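You operate a simulated robot arm through the tools that you are given. There is no shell and no other tool. Be economical: measure what you need, move in short steps, check, and stop when the job is done.

Carry out the task below with a simulated robot arm. There is one attempt and no reset: what you move stays moved.

## Task
Take the oil card and leave it on top of the orange-tab card.
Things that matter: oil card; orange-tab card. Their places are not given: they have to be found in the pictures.

It is judged by the outcome, as a careful person would: the job done as asked, and still so three seconds after it is handed in. It fails if anything else is knocked over, pushed out of place, dropped, spilled or broken.

## Robot
A 6-joint arm with a two-finger parallel gripper, fixed in place. Base frame: the origin is at the foot of the arm, x ahead of it, y to its left, z up; the work surface is at about z = 0. Readings come in cm, rad, newtons and seconds.
With the tool pointing down near the work surface it reaches from about 14 to 58 cm from the base axis. Its first joint turns from -1.152 to 1.152 rad. Payload 2.1 kg.
Tool frame: the origin (TCP) lies between the finger pads and is the grasp point; the fingertips stand 3 cm ahead of it; z points along the fingers, y is the line along which they close. Largest opening 9.4 cm; finger width 2.8, thickness 1; the body of the gripper, 5 by 9.6 cm, starts 5.5 cm behind the TCP.
Orientation is that of the tool frame in the base frame, as [roll, pitch, yaw] about the fixed x, y, z axes, in that order (R = Rz(yaw) Ry(pitch) Rx(roll)). With the fingers straight down and closing along the base's y, the tool's x points along the base's -x, its y along +y and its z along -z.

## Interface
- The arm moves only by the tool servo_tool. Its argument "increments" is text: rows parted by semicolons, each of 5 numbers parted by spaces: the finger opening in cm, from 0 to 9.4, then the shift along the tool's x, y, z in units of 30 mm (1.0 is 30 mm), then the turn about the tool's z in units of 5 degrees (1.0 is 5 degrees). In form: jaw x y z twist; .... A call has 1 to 12 rows; each row shifts and turns the commanded pose from where the row before left it, along the tool's axes as they then stand. A call with a number of a shift or a turn outside -1 to 1 is refused whole. A row lasts 0.2 s, in which the tool goes at most 5 cm and 0.15 rad; a call with a longer step from one row to the next is refused whole, and so is a gripper value outside its range. Where a pose cannot be reached the arm comes as near as it can. A force on the tool above 40 N (or 10 N above the force at the start of the call, whichever is more), or a blocked arm, ends the call early, and 0.2 s more pass. Each finger travels about 7.2 cm/s and halts on what it meets, pressing with about 26 N; the grip force reading is that of the motor and also rises with nothing between the fingers. The clock runs only during rows and for 0.2 s after the last one: add rows that do not move to give the fingers time. It gives the time, the measured TCP pose, the force on the tool (base axes), the opening and the grip force at its end, in the units of the frame above (readings bear some noise).
- Cameras (640 x 400 px; columns grow to the right, rows downward): "scene" is fixed at [6.42, -37.77, 50.66]; the picture's right is [0.68, -0.73, 0.00], its down [-0.27, -0.25, -0.93] and it looks along [0.68, 0.63, -0.37] (base axes); focal length 310 px, centre (320, 200). "wrist" rides on the gripper at [-3.7, 0, -5.8] in the tool frame; the picture's right is [0.00, -1.00, 0.00], its down [0.97, 0.00, -0.24] and it looks along [0.24, 0.00, 0.97] (tool axes); focal length 218 px, centre (320, 200).
- grab_frame(camera): a new picture of that camera. It takes no simulated time.
- probe_pixels(camera, pixels): for up to 12 pixels [column, row] of the newest picture of that camera ("zoom" is the newest enlarged one), the place [x, y, z] in the base frame of the surface seen there, good to about 0.2 cm. It takes no simulated time.
- zoom(camera, box): a new picture of the part [left, top, right, bottom] of that camera's present view, enlarged. It takes no simulated time.
- job_done(): hands the job in; it is judged then, once.

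Keep the steps short. Do not move on a guess: measure, check each grasp and each placing, and mend mistakes. In all there are 60 turns and 22 pictures (those below and enlarged ones count). Leave the gripper open and the arm clear of the work at the hand-in unless told otherwise, and finish with a single line.

The tools are called by a JSON object that holds its "op" and its "data". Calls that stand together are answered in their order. servo_tool: Moves the arm, as the interface text tells. Its arguments: {"type":"object","properties":{"increments":{"type":"string"}},"required":["increments"]} The other tools are called the same way: grab_frame (camera) takes a picture; probe_pixels (camera, pixels) gives the place of the surface under pixels of a picture; zoom (camera, box) takes an enlarged picture of a part of a camera's view; job_done () hands the job in.

At the start:

```text
time: 0.0
tcp_pos: [36.64, 9.72, 32.72]
tcp_rot: [3.141, 0.0, -3.141]
force: [-0.3, 0.5, -0.5]
width: 9.4
gripper_force: 0.1
```

scene: 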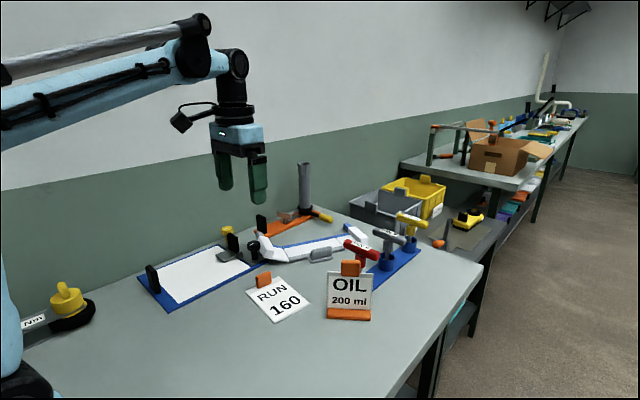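
wrist: 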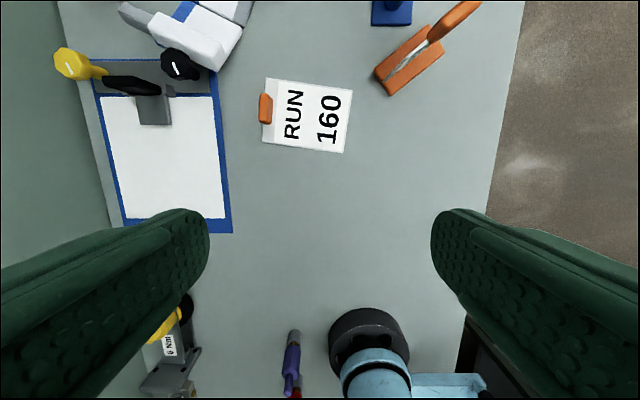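

I see a standing "OIL 200 ml" card around (350,290) in the scene, and a flat "RUN 160" card with an orange tab around (278,297). I'll enlarge both before measuring.

{"op": "zoom", "data": {"camera": "scene", "box": [230, 230, 430, 355]}}

{"op": "zoom", "data": {"camera": "wrist", "box": [240, 0, 500, 162]}}

```text
3.20 times, centred on (330, 292) of scene
```

zoom: 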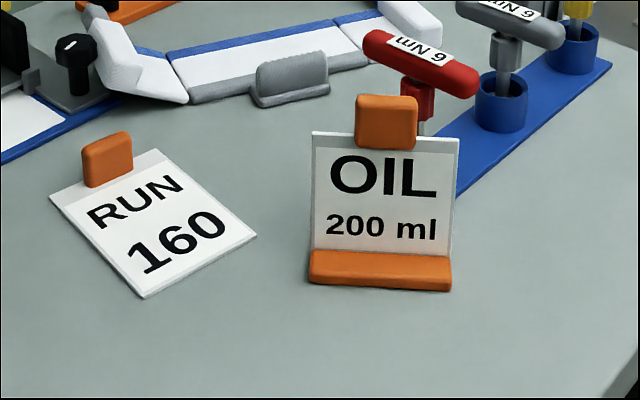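

```text
2.46 times, centred on (370, 81) of wrist
```

zoom: 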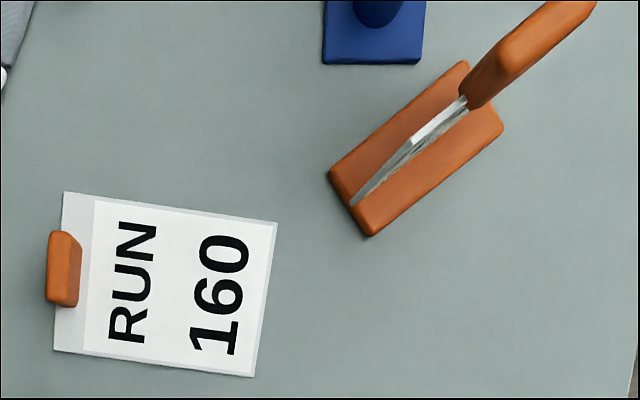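

The oil card stands in (or has) an orange base and carries a handle tab on top. Next I'll measure the tab, card, base and flat card.

{"op": "probe_pixels", "data": {"camera": "wrist", "pixels": [[266, 80], [350, 91], [343, 152], [263, 142], [265, 108], [376, 72], [390, 93], [443, 54], [425, 26], [432, 38], [470, 4], [310, 115]]}}

{"op": "grab_frame", "data": {"camera": "scene"}}

{"op": "probe_pixels", "data": {"camera": "scene", "pixels": [[329, 273], [372, 275], [342, 262], [359, 262], [351, 268], [350, 275], [328, 307], [370, 309], [328, 317], [369, 319], [263, 280], [350, 300]]}}

```text
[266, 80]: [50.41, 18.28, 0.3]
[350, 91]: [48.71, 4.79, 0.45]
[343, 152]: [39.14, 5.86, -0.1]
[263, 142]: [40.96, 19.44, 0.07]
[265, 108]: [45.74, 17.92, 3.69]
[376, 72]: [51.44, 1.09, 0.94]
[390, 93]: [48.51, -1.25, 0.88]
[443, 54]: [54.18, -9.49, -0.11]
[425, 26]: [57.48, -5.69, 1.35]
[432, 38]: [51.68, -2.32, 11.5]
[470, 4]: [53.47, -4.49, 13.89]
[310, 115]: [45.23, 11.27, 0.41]
```

```text
17 pictures are left
```

scene: 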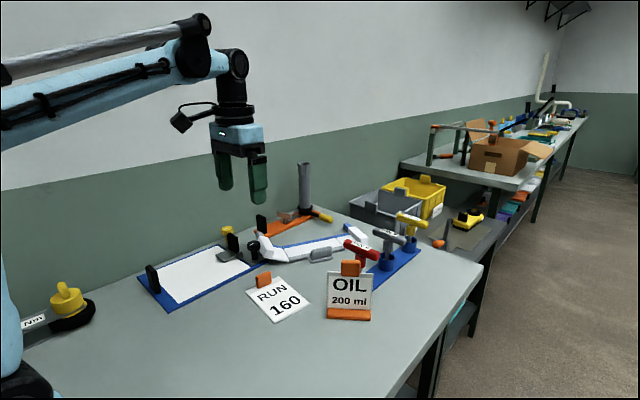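

```text
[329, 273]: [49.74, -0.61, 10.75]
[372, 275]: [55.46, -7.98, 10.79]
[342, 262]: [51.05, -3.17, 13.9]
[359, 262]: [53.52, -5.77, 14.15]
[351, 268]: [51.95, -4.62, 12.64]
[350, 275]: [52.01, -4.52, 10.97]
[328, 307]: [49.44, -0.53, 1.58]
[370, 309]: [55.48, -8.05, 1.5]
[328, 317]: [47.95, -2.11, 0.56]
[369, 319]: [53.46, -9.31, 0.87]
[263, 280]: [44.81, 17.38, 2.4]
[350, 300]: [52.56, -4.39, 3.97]
```

The oil card's face runs from (49.6,-0.5) to (55.5,-8.0), with the tab at about (52.6,-4.3) and its top near z≈14. The flat card is centred near (44.8,12), and its tab is at the y≈17.8 end. Before approaching I'll check how high the neighbouring handles are.

{"op": "probe_pixels", "data": {"camera": "scene", "pixels": [[348, 243], [376, 255], [362, 247], [375, 233], [402, 241], [400, 214], [427, 222], [305, 165], [320, 252], [360, 265], [347, 263], [375, 262]]}}

```text
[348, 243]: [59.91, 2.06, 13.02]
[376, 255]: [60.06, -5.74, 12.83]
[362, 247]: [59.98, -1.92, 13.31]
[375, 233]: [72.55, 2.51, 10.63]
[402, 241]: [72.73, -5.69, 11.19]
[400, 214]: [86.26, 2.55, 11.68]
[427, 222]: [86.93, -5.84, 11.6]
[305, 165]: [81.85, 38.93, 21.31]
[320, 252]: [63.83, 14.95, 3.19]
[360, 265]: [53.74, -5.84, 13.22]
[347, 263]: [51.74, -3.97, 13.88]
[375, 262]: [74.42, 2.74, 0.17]
```

The red handle is at x≈59–61 with its top at z≈13.5, so the fingers must stay below x≈57 when low. With a 5 cm opening they will. I'll go to above the tab at z≈21 first, well clear of everything.

{"op": "servo_tool", "data": {"increments": "5 -0.76 -0.667 0.5 1; 5 -0.76 -0.667 0.5 1; 5 -0.76 -0.667 0.5 1; 5 -0.76 -0.667 0.5 1; 5 0 0 0 0"}}

```text
time: 1.2
tcp_pos: [44.51, 0.54, 26.74]
tcp_rot: [-3.141, 0.0, 2.791]
force: [-0.1, -0.7, 0.8]
width: 5.04
gripper_force: 0.1
```

Now at (44.5,0.5,26.7) with 20° of twist done. I'll finish the twist to 52° in place, then shift over the tab and lower to z≈21.

{"op": "servo_tool", "data": {"increments": "5 0 0 0 1; 5 0 0 0 1; 5 0 0 0 1; 5 0 0 0 1; 5 0 0 0 1; 5 0 0 0 1; 5 0 0 0 0.4; 5 -0.74 0.286 0.45 0; 5 -0.74 0.286 0.45 0; 5 -0.74 0.286 0.45 0; 5 -0.74 0.286 0.45 0; 5 0 0 0 0"}}

{"op": "grab_frame", "data": {"camera": "wrist"}}

```text
time: 3.8
tcp_pos: [52.82, -4.33, 21.32]
tcp_rot: [3.142, 0.0, 2.234]
force: [-1.6, 0.6, 0.4]
width: 5.02
gripper_force: 0.1
```

```text
16 pictures are left
```

wrist: 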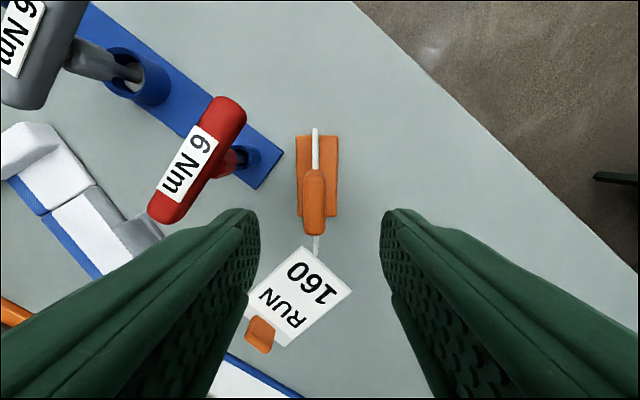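

The card is parallel to the fingers, and the tab is at about column 313, slightly left of centre. I'll probe the tab to fine-centre.

{"op": "probe_pixels", "data": {"camera": "wrist", "pixels": [[305, 200], [322, 200], [313, 175], [313, 225], [315, 140], [317, 245], [299, 150], [336, 150]]}}

```text
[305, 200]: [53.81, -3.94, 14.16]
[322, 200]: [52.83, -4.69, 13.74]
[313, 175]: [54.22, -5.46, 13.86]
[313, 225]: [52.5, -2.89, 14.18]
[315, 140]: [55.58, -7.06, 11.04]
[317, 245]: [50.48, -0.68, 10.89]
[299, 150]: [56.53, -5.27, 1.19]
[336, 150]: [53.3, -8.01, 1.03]
```

The tab centre is at about (53.3,-4.3), so I need a shift of 0.4 cm along tool y. Then I'll descend to z≈12.4 so the pads straddle the tab.

{"op": "servo_tool", "data": {"increments": "5 -0.07 0.13 0 0; 5 0 0 0.6 0; 5 0 0 0.6 0; 5 0 0 0.6 0; 5 0 0 0.6 0; 5 0 0 0.57 0; 5 0 0 0 0"}}

{"op": "grab_frame", "data": {"camera": "wrist"}}

```text
time: 5.4
tcp_pos: [53.21, -4.13, 12.41]
tcp_rot: [-3.14, 0.001, 2.234]
force: [0.4, 0.2, -0.1]
width: 5.01
gripper_force: 0.1
```

```text
15 pictures are left
```

wrist: 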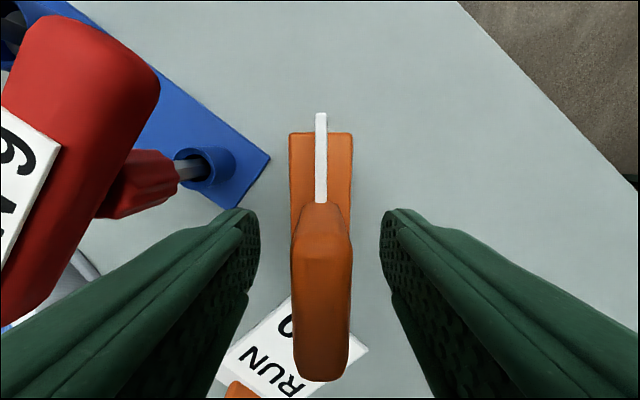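

The tab is centred between the fingers (columns 293–352). I'll close on it gently and give the fingers time.

{"op": "servo_tool", "data": {"increments": "3 0 0 0 0; 2 0 0 0 0; 1 0 0 0 0; 0.5 0 0 0 0; 0.5 0 0 0 0; 0.5 0 0 0 0"}}

```text
time: 6.8
tcp_pos: [53.28, -4.23, 12.3]
tcp_rot: [3.141, -0.001, 2.234]
force: [0.4, -0.4, 0.2]
width: 1.88
gripper_force: 25.9
```

The grip holds at 1.88 cm with 26 N. I'll lift 2.5 cm slowly and look whether the base comes along.

{"op": "servo_tool", "data": {"increments": "0.5 0 0 -0.2 0; 0.5 0 0 -0.3 0; 0.5 0 0 -0.35 0; 0.5 0 0 0 0"}}

{"op": "zoom", "data": {"camera": "scene", "box": [230, 210, 430, 335]}}

```text
time: 7.8
tcp_pos: [53.17, -4.28, 15.06]
tcp_rot: [-3.139, -0.002, 2.234]
force: [-0.2, -1.5, -0.3]
width: 1.85
gripper_force: 26.1
```

```text
3.20 times, centred on (330, 272) of scene
```

zoom: 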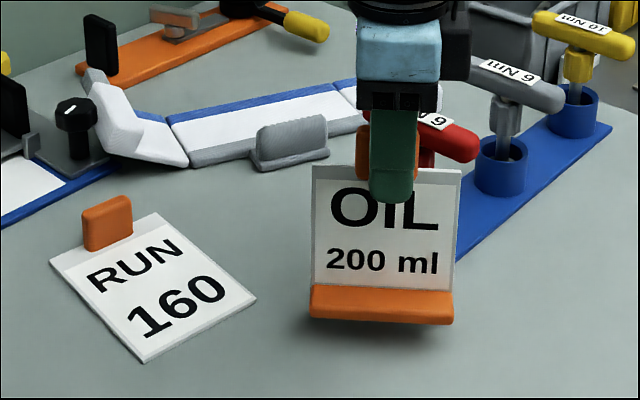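

The orange base is part of the oil card and rises with it, so it should stand on the RUN card. The free area beside the tab is centred near (44.7,11.2). I'll lift to z≈18.7, which puts the base bottom near 6.4 cm, above the 3.7 cm tab, and move over.

{"op": "servo_tool", "data": {"increments": "0.5 0 0 -0.6 0; 0.5 0 0 -0.6 0; 0.5 0.6 0.1 0 0; 0.5 0.6 0.1 0 0; 0.5 0.6 0.1 0 0; 0.5 0.6 0.1 0 0; 0.5 0.6 0.1 0 0; 0.5 0.6 0.1 0 0; 0.5 0.6 0.1 0 0; 0.5 0.6 0.1 0 0; 0.5 0.6 0.1 0 0; 0.5 0 0 0 0"}}

{"op": "servo_tool", "data": {"increments": "0.5 0 0 0 1; 0.5 0 0 0 1; 0.5 0 0 0 1; 0.5 0 0 0 1; 0.5 0 0 0 1; 0.5 0 0 0 1; 0.5 0 0 0 1; 0.5 0 0 0 1; 0.5 0 0 0 1; 0.5 0 0 0 0; 0.5 0 0 0 0"}}

{"op": "grab_frame", "data": {"camera": "wrist"}}

{"op": "grab_frame", "data": {"camera": "scene"}}

```text
time: 10.4
tcp_pos: [45.37, 10.26, 18.5]
tcp_rot: [3.142, 0.0, 2.23]
force: [-0.4, -0.6, -1.4]
width: 1.87
gripper_force: 25.7
```

```text
time: 12.8
tcp_pos: [45.28, 10.25, 18.65]
tcp_rot: [-3.141, 0.0, 1.446]
force: [-0.5, 0.2, -0.3]
width: 1.88
gripper_force: 25.9
```

```text
13 pictures are left
```

wrist: 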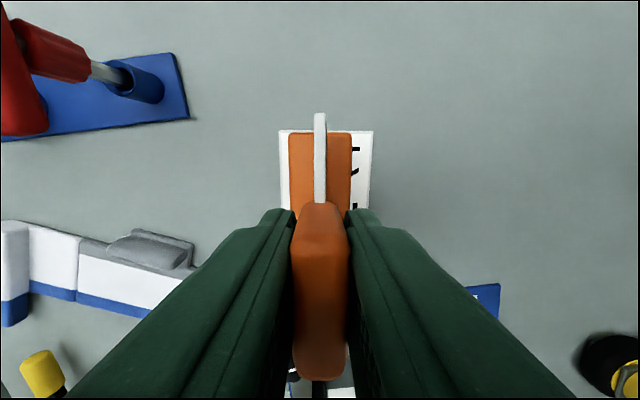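

```text
12 pictures are left
```

scene: 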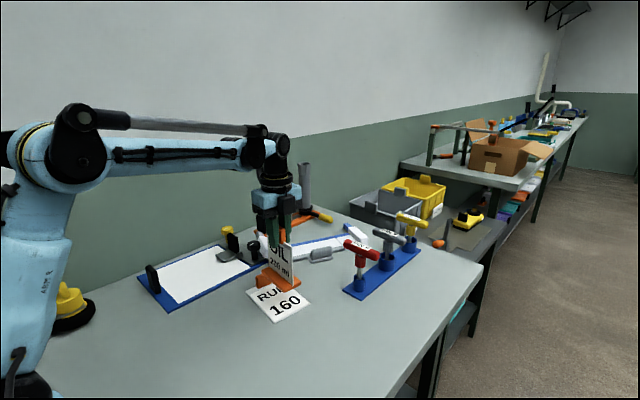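

The base is parallel to the flat card. I'll probe the flat card's visible corners and the base edge to centre the card.

{"op": "probe_pixels", "data": {"camera": "wrist", "pixels": [[282, 133], [370, 133], [283, 180], [367, 190], [291, 138], [349, 138], [320, 116], [320, 370], [320, 210]]}}

{"op": "probe_pixels", "data": {"camera": "scene", "pixels": [[308, 302], [275, 320], [248, 290], [262, 280], [300, 283], [287, 289], [268, 267], [255, 282], [294, 280]]}}

```text
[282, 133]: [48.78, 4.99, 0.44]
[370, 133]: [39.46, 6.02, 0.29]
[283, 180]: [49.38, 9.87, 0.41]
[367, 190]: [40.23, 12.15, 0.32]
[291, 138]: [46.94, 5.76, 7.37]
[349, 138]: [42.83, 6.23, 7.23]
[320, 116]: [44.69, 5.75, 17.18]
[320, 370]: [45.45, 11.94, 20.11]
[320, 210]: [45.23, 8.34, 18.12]
```

```text
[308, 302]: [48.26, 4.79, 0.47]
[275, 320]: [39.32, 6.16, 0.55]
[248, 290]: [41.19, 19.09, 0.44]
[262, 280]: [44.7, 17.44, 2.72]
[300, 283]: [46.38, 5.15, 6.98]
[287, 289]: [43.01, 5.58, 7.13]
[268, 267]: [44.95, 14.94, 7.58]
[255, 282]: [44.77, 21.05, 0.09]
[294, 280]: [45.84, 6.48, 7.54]
```

The base spans y≈5.5–14.8, while the free part of the flat card spans y≈5.4–17.3 with its centre at x≈44.85. I'll shift +1.1 cm in y and −0.5 cm in x, then lower to just above contact, which I expect near z≈12.7.

{"op": "servo_tool", "data": {"increments": "0.5 0.343 -0.21 0 0; 0.5 0 0 0 0; 0.5 0 0 0.5 0; 0.5 0 0 0.5 0; 0.5 0 0 0.5 0; 0.5 0 0 0.2 0; 0.5 0 0 0 0"}}

{"op": "zoom", "data": {"camera": "scene", "box": [210, 220, 350, 308]}}

```text
time: 14.4
tcp_pos: [44.79, 11.17, 13.41]
tcp_rot: [3.141, -0.001, 1.45]
force: [0.0, 0.2, -0.7]
width: 1.87
gripper_force: 25.9
```

```text
4.55 times, centred on (280, 264) of scene
```

zoom: 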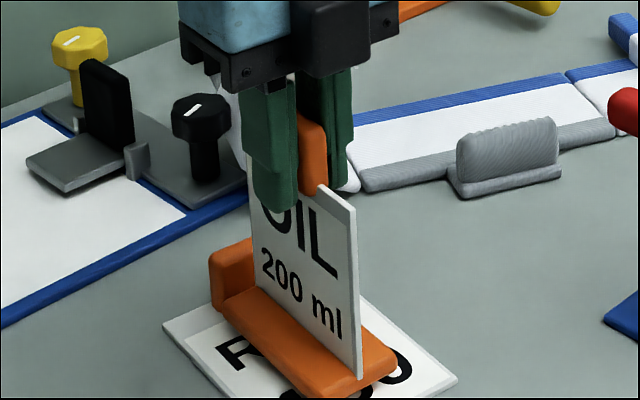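

The card hovers over the flat card. I'll check the gap between the base's far end and the orange tab before the last centimetre.

{"op": "probe_pixels", "data": {"camera": "zoom", "pixels": [[216, 285], [232, 265], [245, 260], [228, 305], [235, 300], [215, 330], [232, 325], [390, 355], [330, 388], [345, 380], [450, 378]]}}

```text
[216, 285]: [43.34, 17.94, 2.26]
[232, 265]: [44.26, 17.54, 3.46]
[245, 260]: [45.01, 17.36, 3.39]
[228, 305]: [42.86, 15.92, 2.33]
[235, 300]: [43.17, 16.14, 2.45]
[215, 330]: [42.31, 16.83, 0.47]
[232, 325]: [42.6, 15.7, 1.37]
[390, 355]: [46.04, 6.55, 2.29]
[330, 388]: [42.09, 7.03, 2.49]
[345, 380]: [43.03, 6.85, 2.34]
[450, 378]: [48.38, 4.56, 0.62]
```

The base end is at y≈16.1 and the tab face at 17.4, so it's clear. I'll lower in small steps to contact.

{"op": "servo_tool", "data": {"increments": "0.5 0 0 0.08 0; 0.5 0 0 0.06 0; 0.5 0 0 0.05 0; 0.5 0 0 0 0"}}

```text
time: 15.4
tcp_pos: [44.99, 11.32, 12.92]
tcp_rot: [-3.14, -0.001, 1.449]
force: [-0.9, -0.2, -0.2]
width: 1.85
gripper_force: 26.4
```

No contact yet at z=12.9, so I'll continue in 1 mm steps.

{"op": "servo_tool", "data": {"increments": "0.5 0 0 0.035 0; 0.5 0 0 0.035 0; 0.5 0 0 0 0"}}

```text
time: 16.2
tcp_pos: [44.82, 11.33, 12.72]
tcp_rot: [-3.141, 0.0, 1.448]
force: [-0.5, -0.6, 22.6]
width: 1.87
gripper_force: 26.2
```

The force reads 22.6 N upward: the card is seated. I'll ease up slightly, then open slowly.

{"op": "servo_tool", "data": {"increments": "0.5 0 0 -0.015 0; 0.5 0 0 0 0; 2.2 0 0 0 0; 2.8 0 0 0 0; 3.6 0 0 0 0; 5 0 0 0 0; 5 0 0 0 0; 5 0 0 0 0"}}

{"op": "zoom", "data": {"camera": "scene", "box": [210, 220, 350, 308]}}

```text
time: 18.0
tcp_pos: [44.86, 11.25, 12.71]
tcp_rot: [-3.141, 0.0, 1.448]
force: [-0.4, -0.3, 0.3]
width: 5.0
gripper_force: 0.1
```

```text
4.55 times, centred on (280, 264) of scene
```

zoom: 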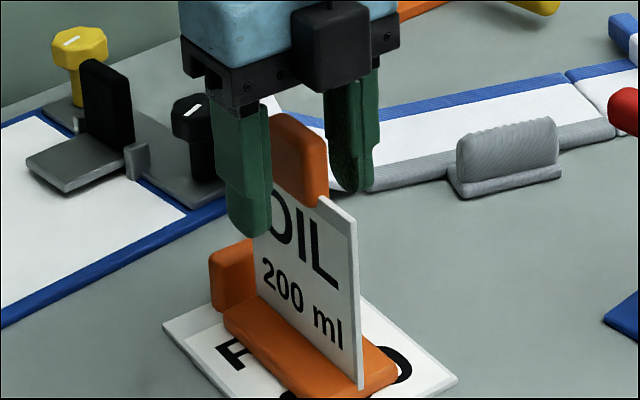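

The fingers are open and clear and the card stands by itself. I'll go straight up 13 cm and open fully.

{"op": "servo_tool", "data": {"increments": "5 0 0 -0.4 0; 5 0 0 -0.7 0; 5 0 0 -0.8 0; 5 0 0 -0.8 0; 5 0 0 -0.8 0; 9.4 0 0 -0.8 0; 9.4 0 0 0 0; 9.4 0 0 0 0"}}

{"op": "zoom", "data": {"camera": "scene", "box": [190, 190, 430, 340]}}

```text
time: 19.8
tcp_pos: [44.82, 11.29, 25.67]
tcp_rot: [-3.141, 0.001, 1.448]
force: [-0.3, -0.1, 0.4]
width: 9.4
gripper_force: 0.1
```

```text
2.67 times, centred on (310, 265) of scene
```

zoom: 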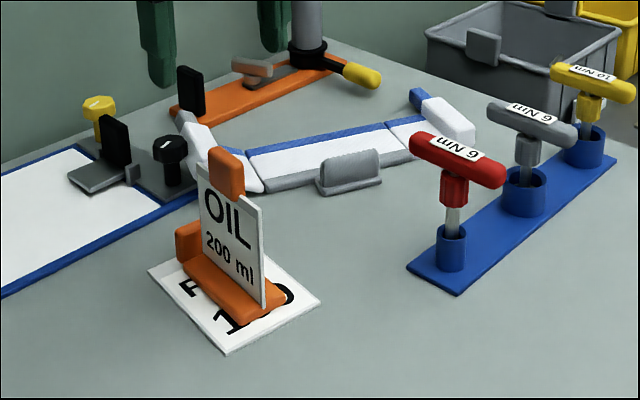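

The oil card stands fully on the RUN card, nothing else has moved, and the arm is clear. Handing in.

{"op": "job_done", "data": {}}

```text
The job is handed in.
```

The oil card is standing on top of the orange-tab (RUN 160) card, with the gripper open, the arm clear and nothing else disturbed.
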